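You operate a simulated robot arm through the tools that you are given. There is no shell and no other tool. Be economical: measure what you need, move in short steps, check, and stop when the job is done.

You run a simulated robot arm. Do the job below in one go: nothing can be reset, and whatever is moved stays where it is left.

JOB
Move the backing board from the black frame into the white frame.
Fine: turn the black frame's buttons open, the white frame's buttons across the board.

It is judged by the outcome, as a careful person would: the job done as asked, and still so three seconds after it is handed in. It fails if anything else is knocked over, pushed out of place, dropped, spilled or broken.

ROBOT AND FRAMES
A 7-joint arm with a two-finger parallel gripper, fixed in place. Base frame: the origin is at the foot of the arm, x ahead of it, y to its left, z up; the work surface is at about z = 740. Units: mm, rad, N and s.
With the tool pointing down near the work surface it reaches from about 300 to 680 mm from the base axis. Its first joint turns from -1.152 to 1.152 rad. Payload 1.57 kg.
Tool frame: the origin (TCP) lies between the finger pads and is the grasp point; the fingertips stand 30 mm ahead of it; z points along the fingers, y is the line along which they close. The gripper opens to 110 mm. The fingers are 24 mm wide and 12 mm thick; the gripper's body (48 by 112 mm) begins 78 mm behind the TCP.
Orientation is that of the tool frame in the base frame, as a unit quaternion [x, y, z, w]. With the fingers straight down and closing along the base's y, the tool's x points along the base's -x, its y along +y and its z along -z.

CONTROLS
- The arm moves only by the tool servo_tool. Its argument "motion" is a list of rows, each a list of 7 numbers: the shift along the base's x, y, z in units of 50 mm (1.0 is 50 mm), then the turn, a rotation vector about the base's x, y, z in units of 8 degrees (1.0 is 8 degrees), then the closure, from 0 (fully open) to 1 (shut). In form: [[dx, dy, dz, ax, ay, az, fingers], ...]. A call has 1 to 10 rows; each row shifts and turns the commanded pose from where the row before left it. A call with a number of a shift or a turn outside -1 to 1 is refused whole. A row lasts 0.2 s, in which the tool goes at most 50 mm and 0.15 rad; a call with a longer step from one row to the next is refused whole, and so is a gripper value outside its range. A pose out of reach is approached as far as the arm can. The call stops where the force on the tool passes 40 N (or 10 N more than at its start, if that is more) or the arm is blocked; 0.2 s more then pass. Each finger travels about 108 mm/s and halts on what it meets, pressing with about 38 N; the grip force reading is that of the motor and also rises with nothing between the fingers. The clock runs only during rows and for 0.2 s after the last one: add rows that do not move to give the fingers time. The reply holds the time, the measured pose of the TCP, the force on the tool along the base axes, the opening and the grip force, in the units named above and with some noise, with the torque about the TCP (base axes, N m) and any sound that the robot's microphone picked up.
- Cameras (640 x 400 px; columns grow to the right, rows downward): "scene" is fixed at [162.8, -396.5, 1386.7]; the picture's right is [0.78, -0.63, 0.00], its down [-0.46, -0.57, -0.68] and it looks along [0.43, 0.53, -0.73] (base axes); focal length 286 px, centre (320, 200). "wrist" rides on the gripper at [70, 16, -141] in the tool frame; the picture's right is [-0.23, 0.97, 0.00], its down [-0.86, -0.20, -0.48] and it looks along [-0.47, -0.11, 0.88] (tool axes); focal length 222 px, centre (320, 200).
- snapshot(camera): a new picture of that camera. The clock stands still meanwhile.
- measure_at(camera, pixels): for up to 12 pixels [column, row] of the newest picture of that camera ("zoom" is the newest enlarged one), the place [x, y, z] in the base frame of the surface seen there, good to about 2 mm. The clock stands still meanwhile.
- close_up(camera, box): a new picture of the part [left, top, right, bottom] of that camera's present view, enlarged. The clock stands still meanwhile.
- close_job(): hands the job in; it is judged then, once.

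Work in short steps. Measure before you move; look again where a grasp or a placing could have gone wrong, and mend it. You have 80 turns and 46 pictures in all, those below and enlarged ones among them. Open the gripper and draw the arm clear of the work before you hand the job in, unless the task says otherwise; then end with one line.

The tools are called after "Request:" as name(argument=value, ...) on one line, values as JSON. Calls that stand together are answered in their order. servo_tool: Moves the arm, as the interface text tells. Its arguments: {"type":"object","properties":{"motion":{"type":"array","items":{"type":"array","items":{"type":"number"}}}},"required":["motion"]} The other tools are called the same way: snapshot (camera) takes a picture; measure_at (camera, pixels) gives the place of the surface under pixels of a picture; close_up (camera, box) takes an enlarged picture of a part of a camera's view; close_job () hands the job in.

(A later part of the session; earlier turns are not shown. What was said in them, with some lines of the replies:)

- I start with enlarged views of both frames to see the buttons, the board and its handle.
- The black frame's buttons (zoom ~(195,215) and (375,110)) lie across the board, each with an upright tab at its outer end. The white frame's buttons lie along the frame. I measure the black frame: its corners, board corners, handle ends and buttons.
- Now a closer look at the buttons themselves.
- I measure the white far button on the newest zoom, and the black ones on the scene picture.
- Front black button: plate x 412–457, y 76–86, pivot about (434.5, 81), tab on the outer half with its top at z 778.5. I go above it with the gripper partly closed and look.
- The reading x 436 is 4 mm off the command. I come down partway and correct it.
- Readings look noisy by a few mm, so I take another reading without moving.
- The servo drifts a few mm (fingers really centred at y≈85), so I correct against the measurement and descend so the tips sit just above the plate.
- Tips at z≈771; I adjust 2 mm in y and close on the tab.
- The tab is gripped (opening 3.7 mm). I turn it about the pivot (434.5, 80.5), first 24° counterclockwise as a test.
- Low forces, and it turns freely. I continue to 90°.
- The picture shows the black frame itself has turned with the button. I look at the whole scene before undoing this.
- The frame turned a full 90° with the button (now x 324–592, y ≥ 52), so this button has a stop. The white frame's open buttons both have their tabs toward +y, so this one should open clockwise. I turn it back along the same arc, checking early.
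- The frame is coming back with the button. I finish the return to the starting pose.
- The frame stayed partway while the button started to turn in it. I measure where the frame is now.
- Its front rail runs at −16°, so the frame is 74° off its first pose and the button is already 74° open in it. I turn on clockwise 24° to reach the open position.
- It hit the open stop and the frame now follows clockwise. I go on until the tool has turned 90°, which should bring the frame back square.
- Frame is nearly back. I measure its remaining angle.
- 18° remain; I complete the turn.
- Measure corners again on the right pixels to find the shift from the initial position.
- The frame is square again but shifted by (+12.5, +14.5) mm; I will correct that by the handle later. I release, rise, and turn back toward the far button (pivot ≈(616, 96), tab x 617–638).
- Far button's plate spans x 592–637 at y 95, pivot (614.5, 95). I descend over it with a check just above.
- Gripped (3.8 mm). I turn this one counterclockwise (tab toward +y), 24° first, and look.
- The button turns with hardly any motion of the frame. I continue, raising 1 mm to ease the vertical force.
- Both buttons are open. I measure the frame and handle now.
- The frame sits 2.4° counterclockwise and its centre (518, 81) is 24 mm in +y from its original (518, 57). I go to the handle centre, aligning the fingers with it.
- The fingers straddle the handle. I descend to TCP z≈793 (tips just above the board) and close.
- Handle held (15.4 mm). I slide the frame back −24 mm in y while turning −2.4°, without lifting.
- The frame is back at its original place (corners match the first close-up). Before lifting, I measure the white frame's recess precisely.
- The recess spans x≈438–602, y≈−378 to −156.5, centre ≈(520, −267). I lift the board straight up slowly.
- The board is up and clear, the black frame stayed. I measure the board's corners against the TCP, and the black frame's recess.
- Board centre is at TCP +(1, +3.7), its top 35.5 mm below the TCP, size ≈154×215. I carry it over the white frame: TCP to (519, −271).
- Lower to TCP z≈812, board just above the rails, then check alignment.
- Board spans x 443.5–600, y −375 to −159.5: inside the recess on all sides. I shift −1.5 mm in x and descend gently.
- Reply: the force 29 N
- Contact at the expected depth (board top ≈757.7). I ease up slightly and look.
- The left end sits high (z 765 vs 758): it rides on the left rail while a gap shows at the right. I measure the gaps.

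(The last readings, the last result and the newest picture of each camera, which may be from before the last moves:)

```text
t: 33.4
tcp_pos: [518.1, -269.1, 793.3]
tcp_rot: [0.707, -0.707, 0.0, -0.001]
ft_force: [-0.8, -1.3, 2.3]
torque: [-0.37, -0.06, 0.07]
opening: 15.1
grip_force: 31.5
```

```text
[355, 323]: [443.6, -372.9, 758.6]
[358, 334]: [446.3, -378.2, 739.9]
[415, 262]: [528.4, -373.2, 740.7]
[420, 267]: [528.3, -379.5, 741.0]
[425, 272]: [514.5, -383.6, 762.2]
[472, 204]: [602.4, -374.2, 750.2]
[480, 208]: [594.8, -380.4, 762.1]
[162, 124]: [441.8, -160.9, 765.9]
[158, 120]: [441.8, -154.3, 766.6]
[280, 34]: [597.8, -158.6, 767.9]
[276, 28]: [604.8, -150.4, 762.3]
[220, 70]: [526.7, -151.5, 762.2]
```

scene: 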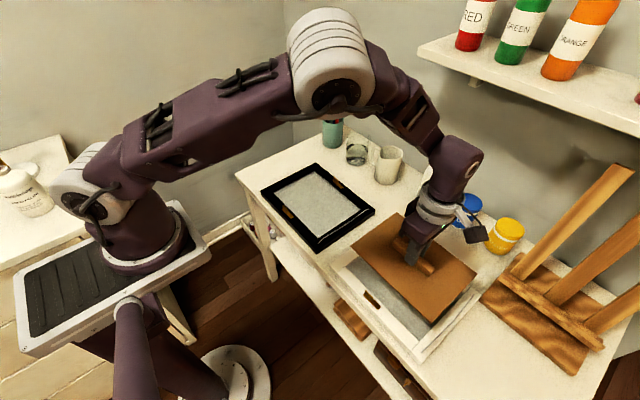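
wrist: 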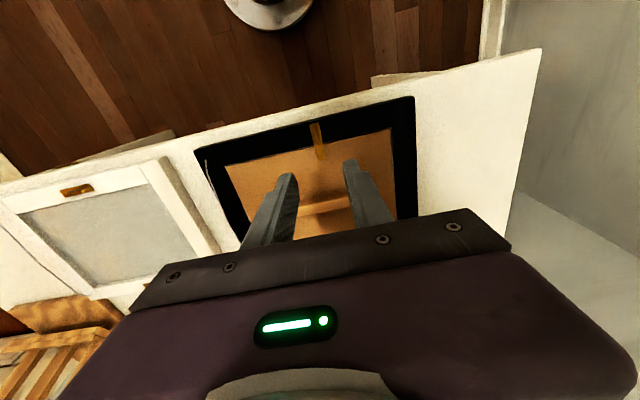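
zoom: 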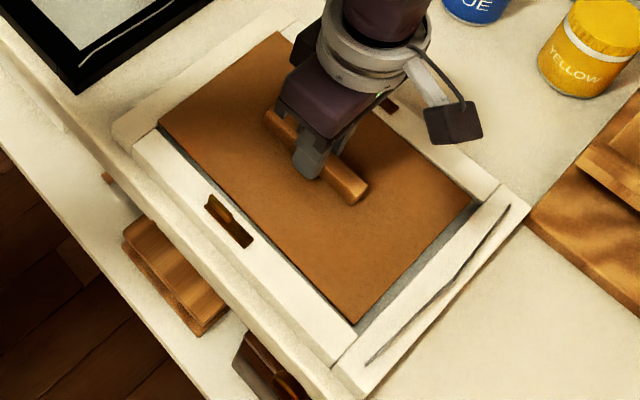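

Board is at y −373 to −157.5, while the recess runs to about −381. I lift 8 mm, shift −4 mm in y and lower again.

Request:
servo_tool(motion=[[0, 0, 0.16, 0, 0, 0, 1], [0, 0, 0, 0, 0, 0, 1], [0, -0.085, 0, 0, 0, 0, 1], [0, 0, 0, 0, 0, 0, 1], [0, 0, -0.08, 0, 0, 0, 1], [0, 0, -0.08, 0, 0, 0, 1], [0, 0, 0, 0, 0, 0, 1]])

Request:
close_up(camera="scene", box=[325, 220, 485, 365])

Request:
measure_at(camera="zoom", pixels=[[340, 290], [240, 100], [450, 190], [190, 130], [280, 50], [200, 155], [270, 50], [160, 130], [400, 260]])

```text
t: 35.0
tcp_pos: [520.3, -274.9, 794.8]
tcp_rot: [-0.707, 0.707, 0.0, 0.0]
ft_force: [-1.1, -0.2, -0.2]
torque: [0.0, -0.04, 0.0]
opening: 15.1
grip_force: 31.4
```

```text
2.76 times, centred on (405, 292) of scene
```

zoom: 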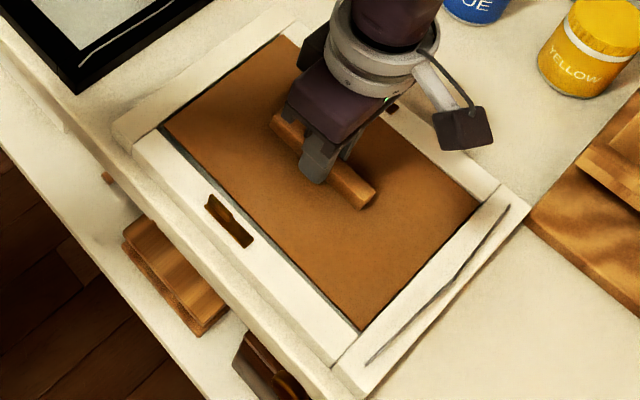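

```text
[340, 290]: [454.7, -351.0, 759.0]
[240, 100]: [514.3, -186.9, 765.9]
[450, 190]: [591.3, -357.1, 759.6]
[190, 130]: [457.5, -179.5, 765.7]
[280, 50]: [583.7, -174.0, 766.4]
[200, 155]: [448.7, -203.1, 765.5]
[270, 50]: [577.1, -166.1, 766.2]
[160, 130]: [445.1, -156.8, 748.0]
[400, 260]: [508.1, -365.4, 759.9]
```

Position is now inside the recess, but the board tilted ~2° in the grip. I level it by rotating about x, then lower to contact.

Request:
servo_tool(motion=[[0, 0.028, 0, -0.27, 0, 0, 1], [0, 0, -0.03, 0, 0, 0, 1], [0, 0, 0, 0, 0, 0, 1]])

Request:
close_up(camera="scene", box=[325, 220, 485, 365])

Request:
measure_at(camera="zoom", pixels=[[340, 290], [240, 100], [450, 190], [190, 130], [280, 50], [166, 127], [162, 124], [362, 330], [366, 334], [478, 203], [286, 38], [282, 32]])

```text
t: 35.8
tcp_pos: [519.1, -272.0, 792.6]
tcp_rot: [0.707, -0.707, 0.014, 0.014]
ft_force: [0.1, 0.0, -1.5]
torque: [0.06, 0.04, 0.01]
opening: 15.1
grip_force: 31.2
```

```text
2.76 times, centred on (405, 292) of scene
```

zoom: 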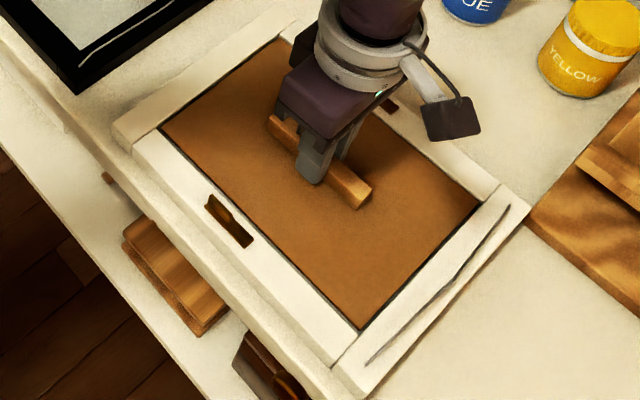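

```text
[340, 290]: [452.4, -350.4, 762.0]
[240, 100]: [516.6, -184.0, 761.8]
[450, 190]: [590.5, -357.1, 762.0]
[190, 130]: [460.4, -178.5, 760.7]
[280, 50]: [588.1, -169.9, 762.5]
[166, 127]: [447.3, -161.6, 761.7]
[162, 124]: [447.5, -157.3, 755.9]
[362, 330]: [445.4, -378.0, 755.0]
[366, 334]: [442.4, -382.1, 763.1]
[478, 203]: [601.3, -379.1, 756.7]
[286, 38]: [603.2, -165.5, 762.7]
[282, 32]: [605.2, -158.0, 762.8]
```

Level now at z≈762. I lower the last 4 mm.

Request:
servo_tool(motion=[[0, 0, -0.04, 0, 0, 0, 1], [0, 0, -0.04, 0, 0, 0, 1], [0, 0, -0.02, 0, 0, 0, 1], [0, 0, 0, 0, 0, 0, 1]])

```text
t: 36.8
tcp_pos: [518.9, -273.4, 789.5]
tcp_rot: [0.707, -0.707, 0.014, 0.014]
ft_force: [-8.6, -2.2, 27.6]
torque: [-0.09, 0.23, 0.01]
opening: 15.5
grip_force: 30.8
```

Contact. I release the handle and rise, then look.

Request:
servo_tool(motion=[[0, 0, 0.03, 0, 0, 0, 1], [0, 0, 0, 0, 0, 0, 0.8], [0, 0, 0, 0, 0, 0, 0.65], [0, 0, 0.5, 0.27, 0, 0, 0.65], [0, 0, 0.9, 0, 0, 0, 0.65], [0, 0.5, 0.8, 0, 0, 0, 0.65], [0, 0, 0, 0, 0, 0, 0.65]])

Request:
close_up(camera="scene", box=[325, 220, 485, 365])

Request:
measure_at(camera="zoom", pixels=[[340, 290], [240, 100], [450, 190], [190, 130], [280, 50], [166, 127], [362, 326], [210, 198], [250, 243], [368, 80], [395, 110], [300, 250]])

```text
t: 38.4
tcp_pos: [520.4, -248.8, 896.7]
tcp_rot: [-0.707, 0.707, 0.0, 0.0]
ft_force: [0.1, 0.5, -0.6]
torque: [0.05, 0.02, 0.0]
opening: 38.4
grip_force: 0.1
```

```text
2.76 times, centred on (405, 292) of scene
```

zoom: 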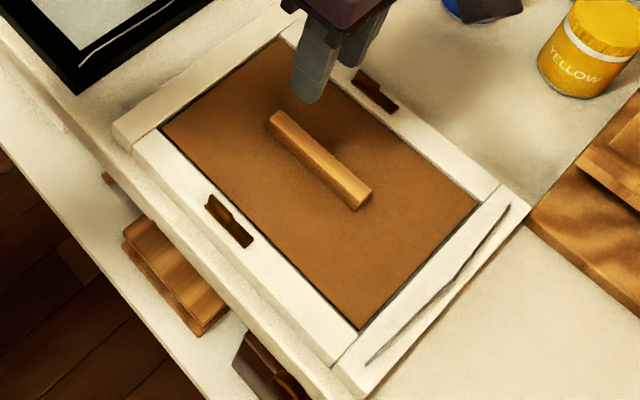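

```text
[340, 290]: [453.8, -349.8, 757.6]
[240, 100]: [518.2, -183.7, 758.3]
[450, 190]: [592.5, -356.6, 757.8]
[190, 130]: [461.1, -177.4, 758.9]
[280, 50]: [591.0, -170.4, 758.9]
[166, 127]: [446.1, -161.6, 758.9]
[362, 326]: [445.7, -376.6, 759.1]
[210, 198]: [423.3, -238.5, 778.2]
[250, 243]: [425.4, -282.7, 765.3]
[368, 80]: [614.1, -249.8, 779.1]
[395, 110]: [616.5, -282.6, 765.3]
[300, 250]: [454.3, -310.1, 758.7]
```

The board lies flat in the white frame (z≈758 everywhere). Next the far white button: tab x≈615, y −238…−260, pivot ≈(615, −260); I go above it with the fingers closing along x.

Request:
servo_tool(motion=[[0.6, -0.04, 0, 0, 0, 0, 0.65], [0.7, -0.04, 0, 0, 0, 0, 0.65], [0.6, 0, -0.3, 0, 0, 0, 0.65], [0, 0, -0.6, 0, 0, 0, 0.65], [0, 0, -0.4, 0, 0, 0, 0.65], [0, 0, 0, 0, 0, 0, 0.65]])

Request:
close_up(camera="wrist", box=[160, 60, 480, 260])

```text
t: 39.8
tcp_pos: [613.3, -250.6, 831.6]
tcp_rot: [0.707, -0.707, 0.0, -0.001]
ft_force: [-0.1, -0.1, -1.0]
torque: [0.0, 0.0, 0.0]
opening: 38.3
grip_force: 0.1
```

```text
2.00 times, centred on (320, 160) of wrist
```

zoom: 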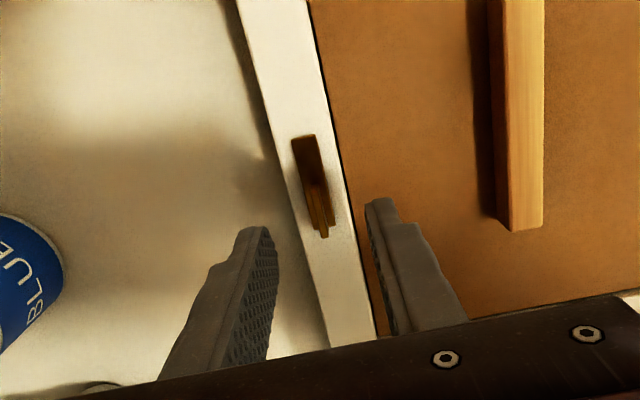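

Request:
measure_at(camera="zoom", pixels=[[292, 140], [314, 136], [321, 234], [328, 234], [318, 190], [325, 208], [252, 229], [377, 200], [318, 28], [352, 190], [370, 290]])

```text
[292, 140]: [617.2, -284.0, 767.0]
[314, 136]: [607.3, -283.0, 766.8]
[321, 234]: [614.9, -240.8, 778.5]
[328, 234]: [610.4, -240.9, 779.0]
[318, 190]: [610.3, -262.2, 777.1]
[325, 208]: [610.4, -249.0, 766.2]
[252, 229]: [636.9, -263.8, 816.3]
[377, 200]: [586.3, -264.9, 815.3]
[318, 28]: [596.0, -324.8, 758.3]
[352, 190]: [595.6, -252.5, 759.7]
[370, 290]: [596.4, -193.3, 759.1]
```

Tab at x≈612.5, pivot ≈(612.3, −261.5). I centre there, descend and grip.

Request:
servo_tool(motion=[[-0.01, -0.07, -0.3, 0, 0, 0, 0.65], [0, 0, -0.3, 0, 0, 0, 0.65], [0, 0, 0, 0, 0, 0, 0.65], [0, 0, 0, 0, 0, 0, 0.8], [0, 0, 0, 0, 0, 0, 0.92], [0, 0, 0, 0, 0, 0, 1], [0, 0, 0, 0, 0, 0, 1]])

```text
t: 41.4
tcp_pos: [612.9, -256.2, 804.4]
tcp_rot: [-0.707, 0.707, 0.0, 0.0]
ft_force: [1.8, 0.6, 0.0]
torque: [-0.15, -0.01, -0.03]
opening: 3.7
grip_force: 24.9
```

Gripped. I turn clockwise 32° first and check the pose.

Request:
servo_tool(motion=[[0.015, -0.001, 0, 0, 0, -1, 1], [0.015, -0.003, 0, 0, 0, -1, 1], [0.014, -0.005, 0, 0, 0, -1, 1], [0.013, -0.007, 0, 0, 0, -1, 1]])

Request:
close_up(camera="scene", box=[325, 220, 485, 365])

```text
t: 42.4
tcp_pos: [614.8, -255.2, 803.7]
tcp_rot: [-0.484, 0.875, 0.001, 0.0]
ft_force: [-2.7, 6.3, 0.7]
torque: [0.01, 0.15, 0.06]
opening: 3.6
grip_force: 24.5
```

```text
2.76 times, centred on (405, 292) of scene
```

zoom: 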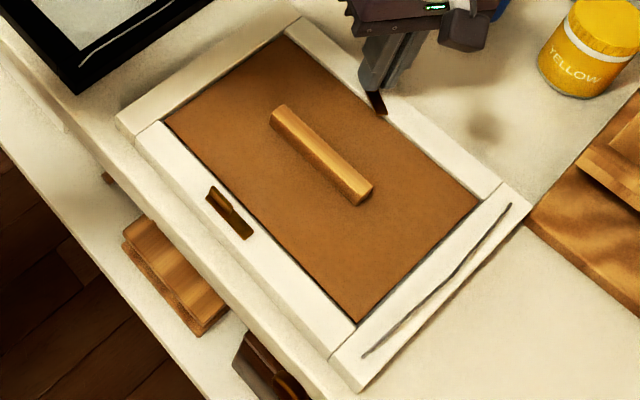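

The frame has shifted only slightly. I continue, pulling a little toward −y to keep to the arc.

Request:
servo_tool(motion=[[0.014, -0.02, 0, 0, 0, -1, 1], [0.012, -0.02, 0, 0, 0, -1, 1], [0.011, -0.02, 0, 0, 0, -1, 1], [0.01, -0.02, 0, 0, 0, -1, 1]])

```text
t: 43.4
tcp_pos: [619.3, -254.5, 803.7]
tcp_rot: [-0.224, 0.975, 0.004, 0.001]
ft_force: [-0.1, 38.0, 1.2]
torque: [0.98, 0.0, 0.34]
opening: 3.5
grip_force: 24.5
```

A 38 N force in y: the frame's right far corner abuts the easel, so −y pulling is wrong. I relax +y and look.

Request:
servo_tool(motion=[[0, 0.05, 0, 0, 0, 0, 1], [0, 0, 0, 0, 0, 0, 1]])

Request:
close_up(camera="scene", box=[325, 210, 525, 365])

Request:
measure_at(camera="zoom", pixels=[[103, 135], [250, 30], [465, 203], [318, 370], [482, 215], [485, 240], [155, 130], [316, 303], [410, 205], [360, 125]])

```text
t: 44.0
tcp_pos: [619.0, -255.3, 804.5]
tcp_rot: [-0.226, 0.974, 0.003, 0.002]
ft_force: [1.0, 31.3, 0.8]
torque: [0.95, -0.25, 0.36]
opening: 3.3
grip_force: 24.3
```

```text
2.58 times, centred on (425, 288) of scene
```

zoom: 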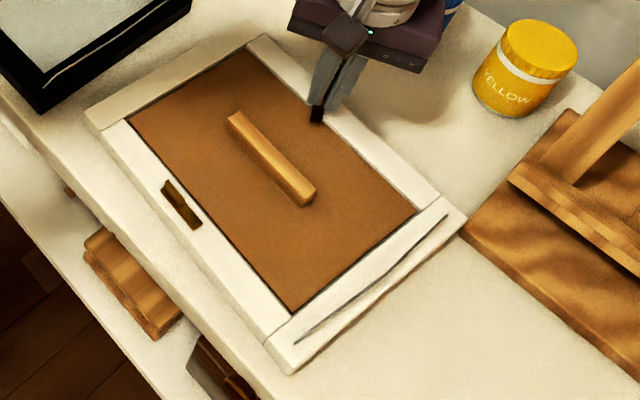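

```text
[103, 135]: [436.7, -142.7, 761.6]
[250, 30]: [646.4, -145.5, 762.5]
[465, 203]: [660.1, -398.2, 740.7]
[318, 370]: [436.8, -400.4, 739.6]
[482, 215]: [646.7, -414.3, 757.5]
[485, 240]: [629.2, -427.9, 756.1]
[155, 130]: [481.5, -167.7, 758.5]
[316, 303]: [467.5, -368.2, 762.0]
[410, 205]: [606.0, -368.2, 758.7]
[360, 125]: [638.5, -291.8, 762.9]
```

The frame moved a few cm in +x and now touches the easel's base at (465,225). I relax further in +y.

Request:
servo_tool(motion=[[0, 0.1, 0, 0, 0, 0, 1], [0, 0, 0, 0, 0, 0, 1]])

Request:
measure_at(camera="zoom", pixels=[[87, 112], [262, 38], [463, 213], [291, 371], [288, 362], [132, 120], [290, 305], [415, 210], [318, 108], [322, 88]])

```text
t: 44.6
tcp_pos: [618.5, -254.9, 806.3]
tcp_rot: [-0.225, 0.974, -0.002, 0.0]
ft_force: [-1.3, 0.2, -1.1]
torque: [0.14, -0.35, 0.02]
opening: 3.7
grip_force: 24.1
```

```text
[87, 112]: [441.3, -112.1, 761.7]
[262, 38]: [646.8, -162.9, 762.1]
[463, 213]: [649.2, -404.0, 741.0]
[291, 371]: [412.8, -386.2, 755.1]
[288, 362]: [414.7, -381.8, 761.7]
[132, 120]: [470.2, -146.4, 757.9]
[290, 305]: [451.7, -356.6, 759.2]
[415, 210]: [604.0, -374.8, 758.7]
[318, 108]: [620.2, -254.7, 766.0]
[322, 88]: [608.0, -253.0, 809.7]
```

Force is gone. The frame is now turned −5.6° and shifted; the tab may have slid in the fingers. I release, rise and look from the wrist.

Request:
servo_tool(motion=[[0, 0, 0, 0, 0, 0, 0.8], [0, 0, 0, 0, 0, 0, 0.65], [0, 0, 0.5, 0, 0, 0, 0.65], [-0.5, 0, 0.8, 0, 0, 0, 0.65], [-0.7, 0, 0.7, 0, 0, 0, 0.65], [0, 0, 0, 0, 0, 0, 0.65]])

Request:
close_up(camera="scene", box=[325, 210, 525, 365])

Request:
measure_at(camera="zoom", pixels=[[87, 112], [262, 38], [288, 362], [132, 120], [290, 305], [415, 210], [250, 50], [235, 115], [305, 200], [310, 100], [330, 90], [345, 95]])

```text
t: 46.0
tcp_pos: [558.5, -252.1, 904.3]
tcp_rot: [-0.225, 0.974, 0.0, 0.0]
ft_force: [0.2, 0.5, 0.2]
torque: [0.03, -0.01, 0.0]
opening: 38.4
grip_force: 0.0
```

```text
2.58 times, centred on (425, 288) of scene
```

zoom: 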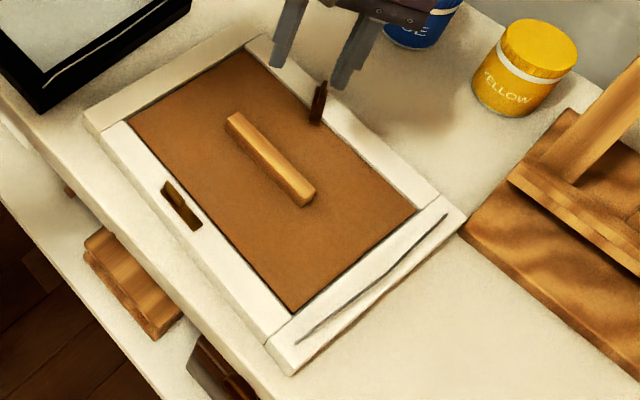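

```text
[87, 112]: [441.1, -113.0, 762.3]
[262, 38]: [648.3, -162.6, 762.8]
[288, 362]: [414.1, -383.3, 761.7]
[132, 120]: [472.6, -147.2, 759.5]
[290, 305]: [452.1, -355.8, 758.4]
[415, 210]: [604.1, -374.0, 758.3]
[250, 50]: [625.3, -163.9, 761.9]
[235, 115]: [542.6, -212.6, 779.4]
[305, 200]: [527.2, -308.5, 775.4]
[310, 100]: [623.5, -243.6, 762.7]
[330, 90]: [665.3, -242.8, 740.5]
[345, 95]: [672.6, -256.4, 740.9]
```

Measure the turned button and the easel corner distance on the same picture.

Request:
measure_at(camera="zoom", pixels=[[323, 84], [319, 102], [325, 95], [312, 122], [320, 122], [316, 112], [462, 212], [466, 208], [470, 232], [165, 184], [178, 205], [198, 225]])

```text
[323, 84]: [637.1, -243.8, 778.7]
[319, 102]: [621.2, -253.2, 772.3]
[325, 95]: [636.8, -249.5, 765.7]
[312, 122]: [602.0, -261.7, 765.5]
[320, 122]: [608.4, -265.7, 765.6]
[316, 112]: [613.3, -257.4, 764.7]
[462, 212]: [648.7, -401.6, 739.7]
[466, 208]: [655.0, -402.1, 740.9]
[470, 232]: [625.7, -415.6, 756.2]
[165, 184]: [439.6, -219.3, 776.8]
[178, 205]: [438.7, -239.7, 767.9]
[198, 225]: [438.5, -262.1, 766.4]
```

The far button is 28° from x, its pivot ≈(621, −254); it needs about 33° more. First I bring the frame away from the easel by the handle (centre ≈(536, −260), axis turned −5.6°).

Request:
servo_tool(motion=[[-0.1, -0.04, 0, 0, 0, 1, 0.65], [-0.1, -0.04, 0, 0, 0, 1, 0.65], [-0.1, -0.04, 0, 0, 0, 1, 0.65], [-0.1, -0.04, 0, 0, 0, 1, 0.65], [-0.05, 0, 0, 0, 0, 1, 0.65], [0, 0, -0.3, 0, 0, 1, 0.65], [0, 0, -0.6, 0, 0, 1, 0.65], [0, 0, -0.6, 0, 0, 0.3, 0.65], [0, 0, 0, 0, 0, 0, 0.65]])

Request:
close_up(camera="wrist", box=[100, 20, 540, 260])

```text
t: 48.0
tcp_pos: [538.0, -260.8, 830.4]
tcp_rot: [-0.672, 0.74, 0.0, 0.0]
ft_force: [0.2, -0.5, 0.6]
torque: [0.01, 0.01, 0.03]
opening: 38.3
grip_force: 0.1
```

```text
1.45 times, centred on (320, 140) of wrist
```

zoom: 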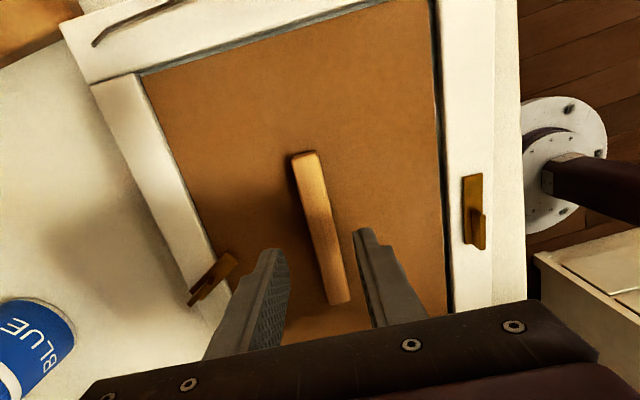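

The handle is between the fingers. I measure the buttons and board edges here as well.

Request:
measure_at(camera="zoom", pixels=[[464, 178], [482, 177], [482, 247], [466, 242], [478, 230], [443, 200], [447, 220], [452, 240], [293, 156], [318, 152], [190, 303], [232, 256]])

Request:
servo_tool(motion=[[-0.02, 0, -0.4, 0, 0, 0, 0.65], [0, 0, -0.3, 0, 0, 0, 0.65], [0, 0, 0, 0, 0, 0, 0.8], [0, 0, 0, 0, 0, 0, 1], [0, 0, 0, 0, 0, 0, 1]])

```text
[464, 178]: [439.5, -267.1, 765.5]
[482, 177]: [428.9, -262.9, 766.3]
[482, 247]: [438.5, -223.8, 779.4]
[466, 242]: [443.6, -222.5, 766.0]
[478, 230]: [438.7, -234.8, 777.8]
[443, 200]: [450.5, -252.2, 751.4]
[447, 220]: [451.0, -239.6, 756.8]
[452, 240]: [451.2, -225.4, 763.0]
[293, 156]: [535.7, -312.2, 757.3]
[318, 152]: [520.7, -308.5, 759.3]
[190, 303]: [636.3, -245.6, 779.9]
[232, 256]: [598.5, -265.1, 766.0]
```

```text
t: 49.2
tcp_pos: [534.9, -258.8, 795.6]
tcp_rot: [-0.672, 0.741, 0.0, 0.0]
ft_force: [-1.1, 0.1, 0.0]
torque: [-0.38, 0.09, 0.16]
opening: 15.4
grip_force: 31.3
```

Handle gripped. I slide the frame −17.5 mm in x, −4 mm in y and turn +5.4° (leaving some clearance from the easel while turning buttons).

Request:
servo_tool(motion=[[-0.12, 0, 0, 0, 0, 0.1, 1], [-0.12, 0, 0, 0, 0, 0.2, 1], [-0.07, -0.04, 0, 0, 0, 0.2, 1], [-0.04, -0.04, 0, 0, 0, 0.18, 1], [0, 0, 0, 0, 0, 0, 1]])

Request:
close_up(camera="scene", box=[325, 210, 525, 365])

Request:
measure_at(camera="zoom", pixels=[[72, 135], [268, 372], [440, 203], [105, 125], [262, 322], [400, 215], [280, 60], [240, 42], [306, 100], [290, 130], [140, 200], [175, 235]])

```text
t: 50.4
tcp_pos: [517.7, -263.0, 795.1]
tcp_rot: [-0.707, 0.707, -0.001, 0.0]
ft_force: [0.0, 2.0, -0.3]
torque: [0.05, -0.01, -0.14]
opening: 15.4
grip_force: 30.9
```

```text
2.58 times, centred on (425, 288) of scene
```

zoom: 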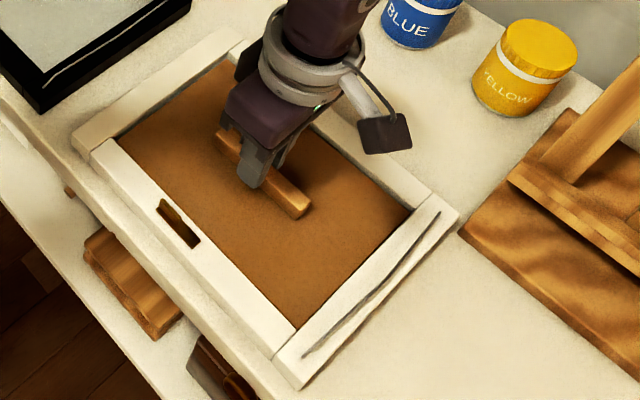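

```text
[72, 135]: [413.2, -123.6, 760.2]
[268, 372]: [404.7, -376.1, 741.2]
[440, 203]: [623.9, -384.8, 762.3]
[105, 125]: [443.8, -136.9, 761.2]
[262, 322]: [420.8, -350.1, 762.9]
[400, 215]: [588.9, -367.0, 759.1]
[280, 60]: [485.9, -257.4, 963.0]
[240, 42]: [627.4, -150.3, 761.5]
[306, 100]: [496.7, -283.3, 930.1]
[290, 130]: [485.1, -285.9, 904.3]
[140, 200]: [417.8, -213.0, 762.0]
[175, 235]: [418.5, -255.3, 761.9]
```

The frame is square and off the easel, which hasn't moved. I release, rise and go to the far button (now ~33° from x, pivot ≈(612, −252)).

Request:
servo_tool(motion=[[0, 0, 0, 0, 0, 0, 0.8], [0, 0, 0, 0, 0, 0, 0.65], [0, 0, 0.5, 0, 0, 0, 0.65], [0.2, 0, 0.6, 0, 0, -1, 0.65], [0.4, 0.04, 0, 0, 0, -1, 0.65], [0.4, 0.04, 0, 0, 0, -1, 0.65], [0.4, 0.04, 0, 0, 0, -1, 0.65], [0.4, 0.04, 0, 0, 0, -1, 0.65], [0.1, 0.04, -0.2, 0, 0, -1, 0.65], [0, 0, -0.2, 0, 0, -1, 0.65]])

Request:
close_up(camera="wrist", box=[100, 20, 540, 260])

```text
t: 52.6
tcp_pos: [611.9, -254.6, 829.8]
tcp_rot: [-0.29, 0.957, 0.001, 0.0]
ft_force: [0.3, 0.3, 0.4]
torque: [0.03, 0.02, 0.0]
opening: 38.0
grip_force: 0.2
```

```text
1.45 times, centred on (320, 140) of wrist
```

zoom: 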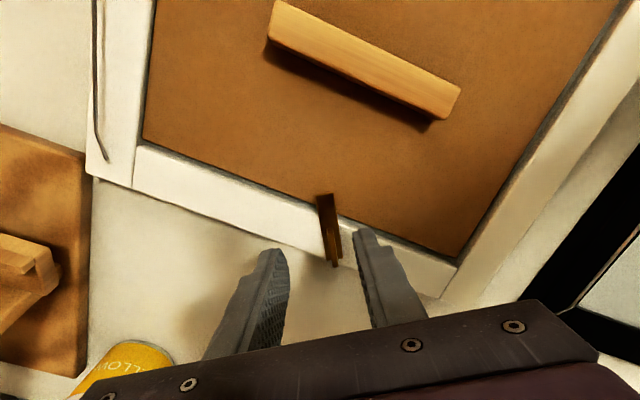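

Request:
measure_at(camera="zoom", pixels=[[317, 196], [333, 193], [336, 265], [328, 225], [332, 245], [325, 215], [140, 148], [450, 262], [145, 138], [452, 252], [132, 184], [440, 296]])

```text
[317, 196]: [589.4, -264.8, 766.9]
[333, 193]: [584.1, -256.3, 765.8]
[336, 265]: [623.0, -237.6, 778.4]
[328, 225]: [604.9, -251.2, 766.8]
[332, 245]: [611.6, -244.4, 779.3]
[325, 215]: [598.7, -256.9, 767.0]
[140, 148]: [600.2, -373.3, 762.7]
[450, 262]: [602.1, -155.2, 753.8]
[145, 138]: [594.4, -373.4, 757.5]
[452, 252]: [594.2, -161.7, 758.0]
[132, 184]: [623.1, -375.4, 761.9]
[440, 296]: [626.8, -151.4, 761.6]
```

This shows the pivot lies on the rail's centre line, 14–15 mm from the tab's outer end: now ≈(612, −245.5), under the middle of the tab. I centre the TCP there so a pure rotation suffices, descend and grip.

Request:
servo_tool(motion=[[0, 0.18, 0, 0, 0, -0.4, 0.65], [0, 0, -0.3, 0, 0, 0, 0.65], [0, 0, -0.26, 0, 0, 0, 0.65], [0, 0, 0, 0, 0, 0, 0.65], [0, 0, 0, 0, 0, 0, 0.8], [0, 0, 0, 0, 0, 0, 0.92], [0, 0, 0, 0, 0, 0, 1], [0, 0, 0, 0, 0, 0, 1]])

```text
t: 54.4
tcp_pos: [613.0, -243.9, 801.0]
tcp_rot: [-0.264, 0.965, 0.0, 0.0]
ft_force: [0.8, -1.2, -0.5]
torque: [-0.01, -0.08, 0.02]
opening: 3.6
grip_force: 24.7
```

Gripped with the TCP over the pivot. I rotate 31° clockwise in place.

Request:
servo_tool(motion=[[0, 0, 0, 0, 0, -1, 1], [0, 0, 0, 0, 0, -1, 1], [0, 0, 0, 0, 0, -1, 1], [0, 0, 0, 0, 0, -0.85, 1], [0, 0, 0, 0, 0, 0, 1]])

```text
t: 55.6
tcp_pos: [612.6, -245.3, 800.8]
tcp_rot: [0.002, 1.0, -0.001, 0.0]
ft_force: [-0.6, -0.3, -0.8]
torque: [0.06, -0.48, -0.01]
opening: 3.8
grip_force: 24.7
```

Smooth, no side force. I release, rise, and go to the front button with yaw −90° (pivot ≈(425, −243)).

Request:
servo_tool(motion=[[0, 0, 0, 0, 0, 0, 0.8], [0, 0, 0, 0, 0, 0, 0.65], [0, 0, 0.5, 0, 0, 0, 0.65], [0, 0, 0.8, 0, 0, -1, 0.65], [-0.4, 0, 0, 0, 0, -1, 0.65], [-0.4, 0, 0, 0, 0, -1, 0.65], [-0.4, 0, 0, 0, 0, -1, 0.65], [-0.4, 0, 0, 0, 0, -1, 0.65], [-0.4, 0, 0, 0, 0, -1, 0.65], [-0.4, 0, 0, 0, 0, -1, 0.65]])

Request:
servo_tool(motion=[[-0.4, 0, 0, 0, 0, -1, 0.65], [-0.4, 0, 0, 0, 0, -1, 0.65], [-0.4, 0, -0.3, 0, 0, -1, 0.65], [-0.1, 0, -0.3, 0, 0, -1, 0.65], [0, 0, 0, 0, 0, -0.25, 0.65], [0, 0, 0, 0, 0, 0, 0.65]])

Request:
close_up(camera="wrist", box=[100, 20, 540, 260])

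```text
t: 57.8
tcp_pos: [493.2, -246.8, 867.4]
tcp_rot: [0.471, 0.882, -0.001, 0.0]
ft_force: [-0.6, 0.1, 0.1]
torque: [-0.03, 0.03, -0.01]
opening: 38.7
grip_force: 0.0
```

```text
t: 59.2
tcp_pos: [426.0, -243.8, 835.6]
tcp_rot: [0.709, 0.705, 0.0, 0.0]
ft_force: [0.5, 0.9, 0.2]
torque: [0.02, -0.02, 0.01]
opening: 38.5
grip_force: 0.0
```

```text
1.45 times, centred on (320, 140) of wrist
```

zoom: 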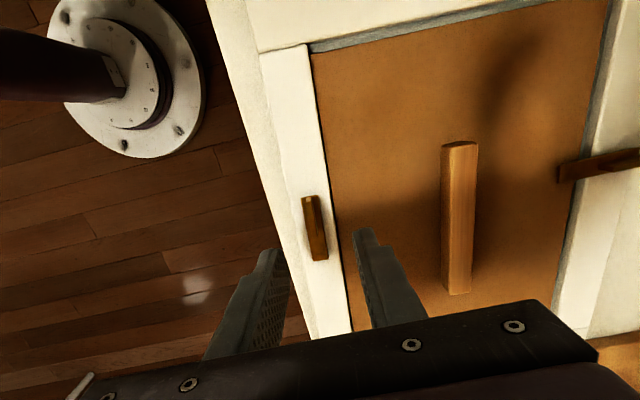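

The far button now lies across the board. I measure the front button.

Request:
measure_at(camera="zoom", pixels=[[302, 198], [317, 196], [312, 259], [326, 258], [308, 200], [288, 230], [335, 225], [308, 60], [343, 220], [320, 280], [560, 170], [597, 30]])

```text
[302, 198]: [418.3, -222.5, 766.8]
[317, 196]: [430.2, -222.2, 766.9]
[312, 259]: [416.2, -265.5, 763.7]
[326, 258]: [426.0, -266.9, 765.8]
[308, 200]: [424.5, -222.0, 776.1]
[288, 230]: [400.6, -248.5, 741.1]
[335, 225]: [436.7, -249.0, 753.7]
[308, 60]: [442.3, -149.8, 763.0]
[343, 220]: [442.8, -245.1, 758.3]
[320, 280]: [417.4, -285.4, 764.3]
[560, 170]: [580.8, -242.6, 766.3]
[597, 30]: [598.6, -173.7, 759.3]
```

Pivot ≈(423, −237), button axis turned −4° like the frame. I align, descend and grip.

Request:
servo_tool(motion=[[-0.056, 0.136, 0, 0, 0, -0.45, 0.65], [0, 0, -0.4, 0, 0, 0, 0.65], [0, 0, -0.28, 0, 0, 0, 0.65], [0, 0, 0, 0, 0, 0, 0.65], [0, 0, 0, 0, 0, 0, 0.8], [0, 0, 0, 0, 0, 0, 0.92], [0, 0, 0, 0, 0, 0, 1], [0, 0, 0, 0, 0, 0, 1]])

```text
t: 61.0
tcp_pos: [424.6, -238.4, 801.4]
tcp_rot: [0.73, 0.683, 0.0, 0.0]
ft_force: [-2.1, 0.5, 0.0]
torque: [0.07, -0.01, 0.09]
opening: 3.6
grip_force: 24.6
```

Gripped. I rotate counterclockwise 88° in place.

Request:
servo_tool(motion=[[0, 0, 0, 0, 0, 1, 1], [0, 0, 0, 0, 0, 1, 1], [0, 0, 0, 0, 0, 1, 1], [0, 0, 0, 0, 0, 1, 1], [0, 0, 0, 0, 0, 1, 1], [0, 0, 0, 0, 0, 1, 1]])

Request:
servo_tool(motion=[[0, 0, 0, 0, 0, 1, 1], [0, 0, 0, 0, 0, 1, 1], [0, 0, 0, 0, 0, 1, 1], [0, 0, 0, 0, 0, 1, 1], [0, 0, 0, 0, 0, 1, 1], [0, 0, 0, 0, 0, 0, 1]])

Request:
close_up(camera="scene", box=[315, 205, 485, 365])

```text
t: 62.4
tcp_pos: [424.5, -238.4, 801.8]
tcp_rot: [0.388, 0.922, 0.0, 0.0]
ft_force: [3.9, 0.1, 3.4]
torque: [-0.33, -0.4, -0.03]
opening: 3.7
grip_force: 24.3
```

```text
t: 63.8
tcp_pos: [424.3, -238.6, 803.0]
tcp_rot: [0.049, 0.999, 0.0, 0.0]
ft_force: [0.1, -0.1, -1.1]
torque: [0.04, 0.44, -0.01]
opening: 3.7
grip_force: 24.5
```

```text
2.50 times, centred on (400, 285) of scene
```

zoom: 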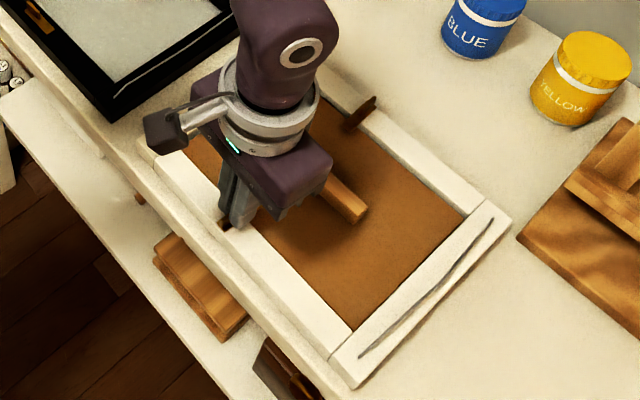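

Both buttons are across. I measure the frame's pose to correct it by the handle.

Request:
measure_at(camera="zoom", pixels=[[334, 366], [353, 380], [354, 374], [508, 222], [138, 150], [143, 148], [352, 328], [470, 213], [365, 212], [200, 230], [330, 355], [495, 205]])

Request:
servo_tool(motion=[[0, 0, 0, 0, 0, 0, 0.8], [0, 0, 0, 0, 0, 0, 0.65], [0, 0, 0.5, 0, 0, 0, 0.65], [0, 0, 0.8, 0, 0, 1, 0.65], [0.2, 0, 0, 0, 0, 1, 0.65], [0.25, 0, 0, 0, 0, 1, 0.65], [0.25, 0, 0, 0, 0, 1, 0.65], [0.25, 0, 0, 0, 0, 1, 0.65], [0.25, 0, 0, 0, 0, 1, 0.65], [0.25, 0, 0, 0, 0, 1, 0.65]])

```text
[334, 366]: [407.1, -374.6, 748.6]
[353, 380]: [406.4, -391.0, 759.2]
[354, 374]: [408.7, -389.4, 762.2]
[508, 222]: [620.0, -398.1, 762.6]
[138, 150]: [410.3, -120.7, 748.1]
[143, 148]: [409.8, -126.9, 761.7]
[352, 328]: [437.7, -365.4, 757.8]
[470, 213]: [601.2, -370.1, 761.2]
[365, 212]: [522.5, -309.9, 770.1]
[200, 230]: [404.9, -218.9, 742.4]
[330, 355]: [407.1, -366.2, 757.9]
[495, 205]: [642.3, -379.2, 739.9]
```

```text
t: 66.0
tcp_pos: [495.6, -238.4, 865.4]
tcp_rot: [-0.425, 0.905, 0.0, 0.0]
ft_force: [-0.1, 0.4, -0.7]
torque: [0.0, 0.03, 0.02]
opening: 38.7
grip_force: 0.0
```

The frame needs about −9.5 mm in y and +2.3° of turn to be where it was. I go to the handle centre (519, −261).

Request:
servo_tool(motion=[[0.15, -0.15, 0, 0, 0, 1, 0.65], [0.15, -0.15, 0, 0, 0, 1, 0.65], [0.15, -0.15, 0, 0, 0, 1, 0.65], [0.02, 0, 0, 0, 0, 1, 0.65], [0, 0, -0.4, 0, 0, 0.65, 0.65], [0, 0, -0.3, 0, 0, 0, 0.65], [0, 0, 0, 0, 0, 0, 0.65]])

```text
t: 67.6
tcp_pos: [521.1, -261.7, 831.6]
tcp_rot: [-0.691, 0.722, 0.0, -0.001]
ft_force: [0.4, 0.4, 0.9]
torque: [-0.01, 0.04, 0.04]
opening: 38.4
grip_force: 0.0
```

Request:
servo_tool(motion=[[-0.06, 0, -0.4, 0, 0, 0, 0.65], [0, 0, -0.34, 0, 0, 0, 0.65], [0, 0, 0, 0, 0, 0, 0.65], [0, 0, 0, 0, 0, 0, 0.8], [0, 0, 0, 0, 0, 0, 1], [0, 0, 0, 0, 0, 0, 1]])

```text
t: 69.0
tcp_pos: [518.2, -261.5, 793.8]
tcp_rot: [-0.691, 0.723, -0.001, 0.0]
ft_force: [-1.0, 0.8, -0.6]
torque: [0.0, 0.01, 0.16]
opening: 15.0
grip_force: 30.0
```

Handle gripped. I slide the frame −9.5 mm in y and turn it +2.3°.

Request:
servo_tool(motion=[[0, -0.05, 0, 0, 0, 0.1, 1], [0, -0.05, 0, 0, 0, 0.1, 1], [0, -0.05, 0, 0, 0, 0.09, 1], [0, -0.04, 0, 0, 0, 0, 1], [0, 0, 0, 0, 0, 0, 1]])

Request:
close_up(camera="scene", box=[315, 205, 485, 365])

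Request:
measure_at(camera="zoom", pixels=[[354, 374], [356, 380], [356, 386], [508, 222], [510, 228], [138, 150], [132, 142], [282, 45], [350, 330], [470, 220]])

```text
t: 70.2
tcp_pos: [517.8, -269.5, 795.0]
tcp_rot: [-0.706, 0.709, 0.0, 0.0]
ft_force: [1.5, 0.7, 0.4]
torque: [0.02, -0.03, -0.04]
opening: 15.1
grip_force: 31.1
```

```text
2.50 times, centred on (400, 285) of scene
```

zoom: 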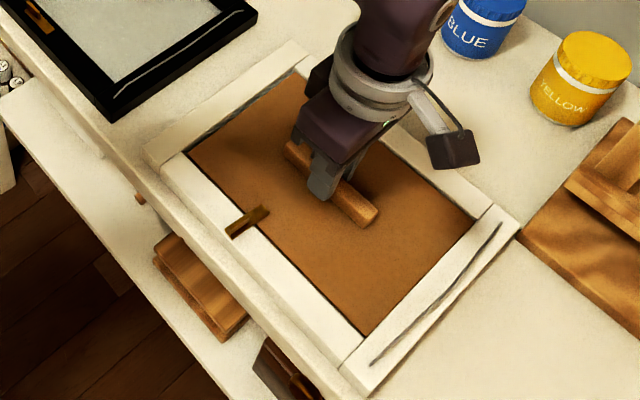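

```text
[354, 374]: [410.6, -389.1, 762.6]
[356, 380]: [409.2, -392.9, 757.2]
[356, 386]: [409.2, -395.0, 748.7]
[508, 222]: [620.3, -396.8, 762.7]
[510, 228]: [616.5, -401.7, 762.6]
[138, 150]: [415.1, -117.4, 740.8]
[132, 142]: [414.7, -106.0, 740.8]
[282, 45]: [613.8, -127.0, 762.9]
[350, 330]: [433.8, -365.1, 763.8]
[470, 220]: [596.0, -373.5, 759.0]
```

Request:
measure_at(camera="zoom", pixels=[[366, 386], [368, 382], [515, 222], [517, 219], [147, 152], [150, 155], [296, 45], [300, 48], [365, 332], [472, 222], [190, 155], [238, 225]])

```text
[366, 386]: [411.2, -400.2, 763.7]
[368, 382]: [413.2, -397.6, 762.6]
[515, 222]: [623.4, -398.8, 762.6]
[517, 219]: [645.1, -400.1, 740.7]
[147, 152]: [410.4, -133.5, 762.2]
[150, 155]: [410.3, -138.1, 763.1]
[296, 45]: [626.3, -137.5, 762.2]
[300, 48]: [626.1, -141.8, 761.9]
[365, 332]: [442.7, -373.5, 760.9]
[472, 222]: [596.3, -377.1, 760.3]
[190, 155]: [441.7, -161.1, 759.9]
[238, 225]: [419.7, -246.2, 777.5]
```

The frame is square and within ~2.5 mm of its first position. I nudge it −2.5 mm in y, release and draw the arm up clear.

Request:
servo_tool(motion=[[0, -0.05, 0, 0, 0, 0, 1], [0, 0, 0, 0, 0, 0, 1], [0, 0, 0, 0, 0, 0, 0.8], [0, 0, 0, 0, 0, 0, 0.65], [0, 0, 0, 0, 0, 0, 0.6], [0, 0, 0.5, 0, 0, 0, 0.6], [0, 0, 0.9, 0, 0, 0, 0.4], [0, 0, 0.9, 0, 0, 0, 0.2], [-0.3, 0.5, 0.7, 0, 0, 0, 0], [-0.3, 0.6, 0.7, 0, 0, 0, 0]])

Request:
servo_tool(motion=[[-0.4, 0.6, 0.6, 0, 0, 0, 0], [-0.4, 0.6, 0.6, 0, 0, 0, 0], [-0.2, 0.6, 0.6, 0, 0, 0, 0], [0, 0, 0, 0, 0, 0, 0]])

Request:
snapshot(camera="scene")

```text
t: 72.4
tcp_pos: [486.7, -216.6, 980.8]
tcp_rot: [-0.705, 0.709, 0.0, 0.0]
ft_force: [-0.1, 1.4, 0.8]
torque: [-0.01, 0.03, -0.03]
opening: 109.8
grip_force: 0.0
```

```text
t: 73.4
tcp_pos: [437.8, -125.8, 1068.6]
tcp_rot: [-0.706, 0.709, 0.0, -0.001]
ft_force: [0.0, 0.5, 0.7]
torque: [0.0, 0.03, 0.0]
opening: 110.0
grip_force: 0.2
```

```text
1 pictures are left
```

scene: 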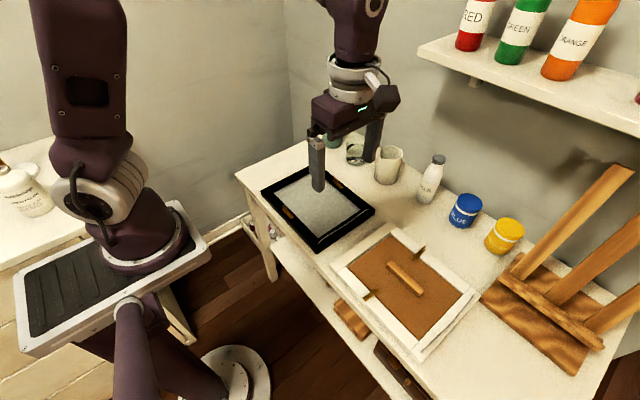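

One last close look at the white frame to confirm both buttons and the seating.

Request:
close_up(camera="scene", box=[325, 215, 495, 365])

Request:
measure_at(camera="zoom", pixels=[[200, 110], [265, 60], [360, 300], [430, 220], [185, 130], [300, 220]])

Request:
measure_at(camera="scene", pixels=[[332, 266], [391.7, 224], [477, 294.4], [420, 360], [262, 192], [317, 250], [374, 210.5], [316, 165]])

```text
2.67 times, centred on (410, 290) of scene
```

zoom: 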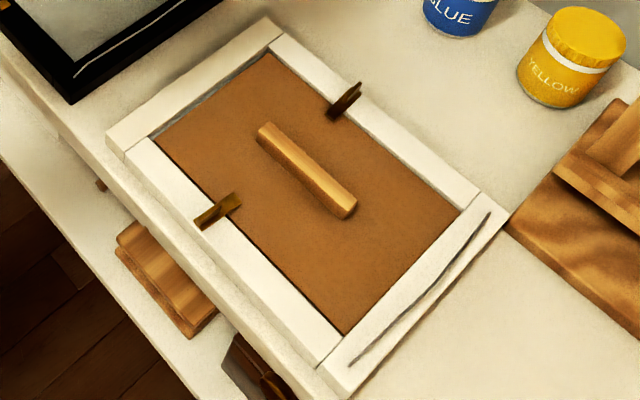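

```text
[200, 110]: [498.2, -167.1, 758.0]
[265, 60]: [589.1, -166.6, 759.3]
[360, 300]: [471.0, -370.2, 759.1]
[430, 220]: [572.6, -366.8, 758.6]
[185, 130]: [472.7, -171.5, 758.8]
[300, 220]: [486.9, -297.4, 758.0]
```

```text
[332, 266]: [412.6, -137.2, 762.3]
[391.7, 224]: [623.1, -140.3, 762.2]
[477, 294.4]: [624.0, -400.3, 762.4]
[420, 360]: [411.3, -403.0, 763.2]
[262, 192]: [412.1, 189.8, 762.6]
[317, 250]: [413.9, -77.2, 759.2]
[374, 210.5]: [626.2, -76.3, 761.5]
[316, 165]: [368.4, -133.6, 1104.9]
```

The board lies flat in the white frame at z≈758–759 and both white buttons cross it. The black buttons are open, both frames are back where they started, and the arm is clear, so I hand it in.

Request:
close_job()

```text
The job is handed in.
```

The backing board is now flat in the white frame with both its buttons turned across it, and the black frame is empty with its buttons open. While I turned the buttons, both frames slid out of place and the white one pressed against the easel. I slid both frames back to within about 3 mm of where they started, and the easel showed no visible movement.
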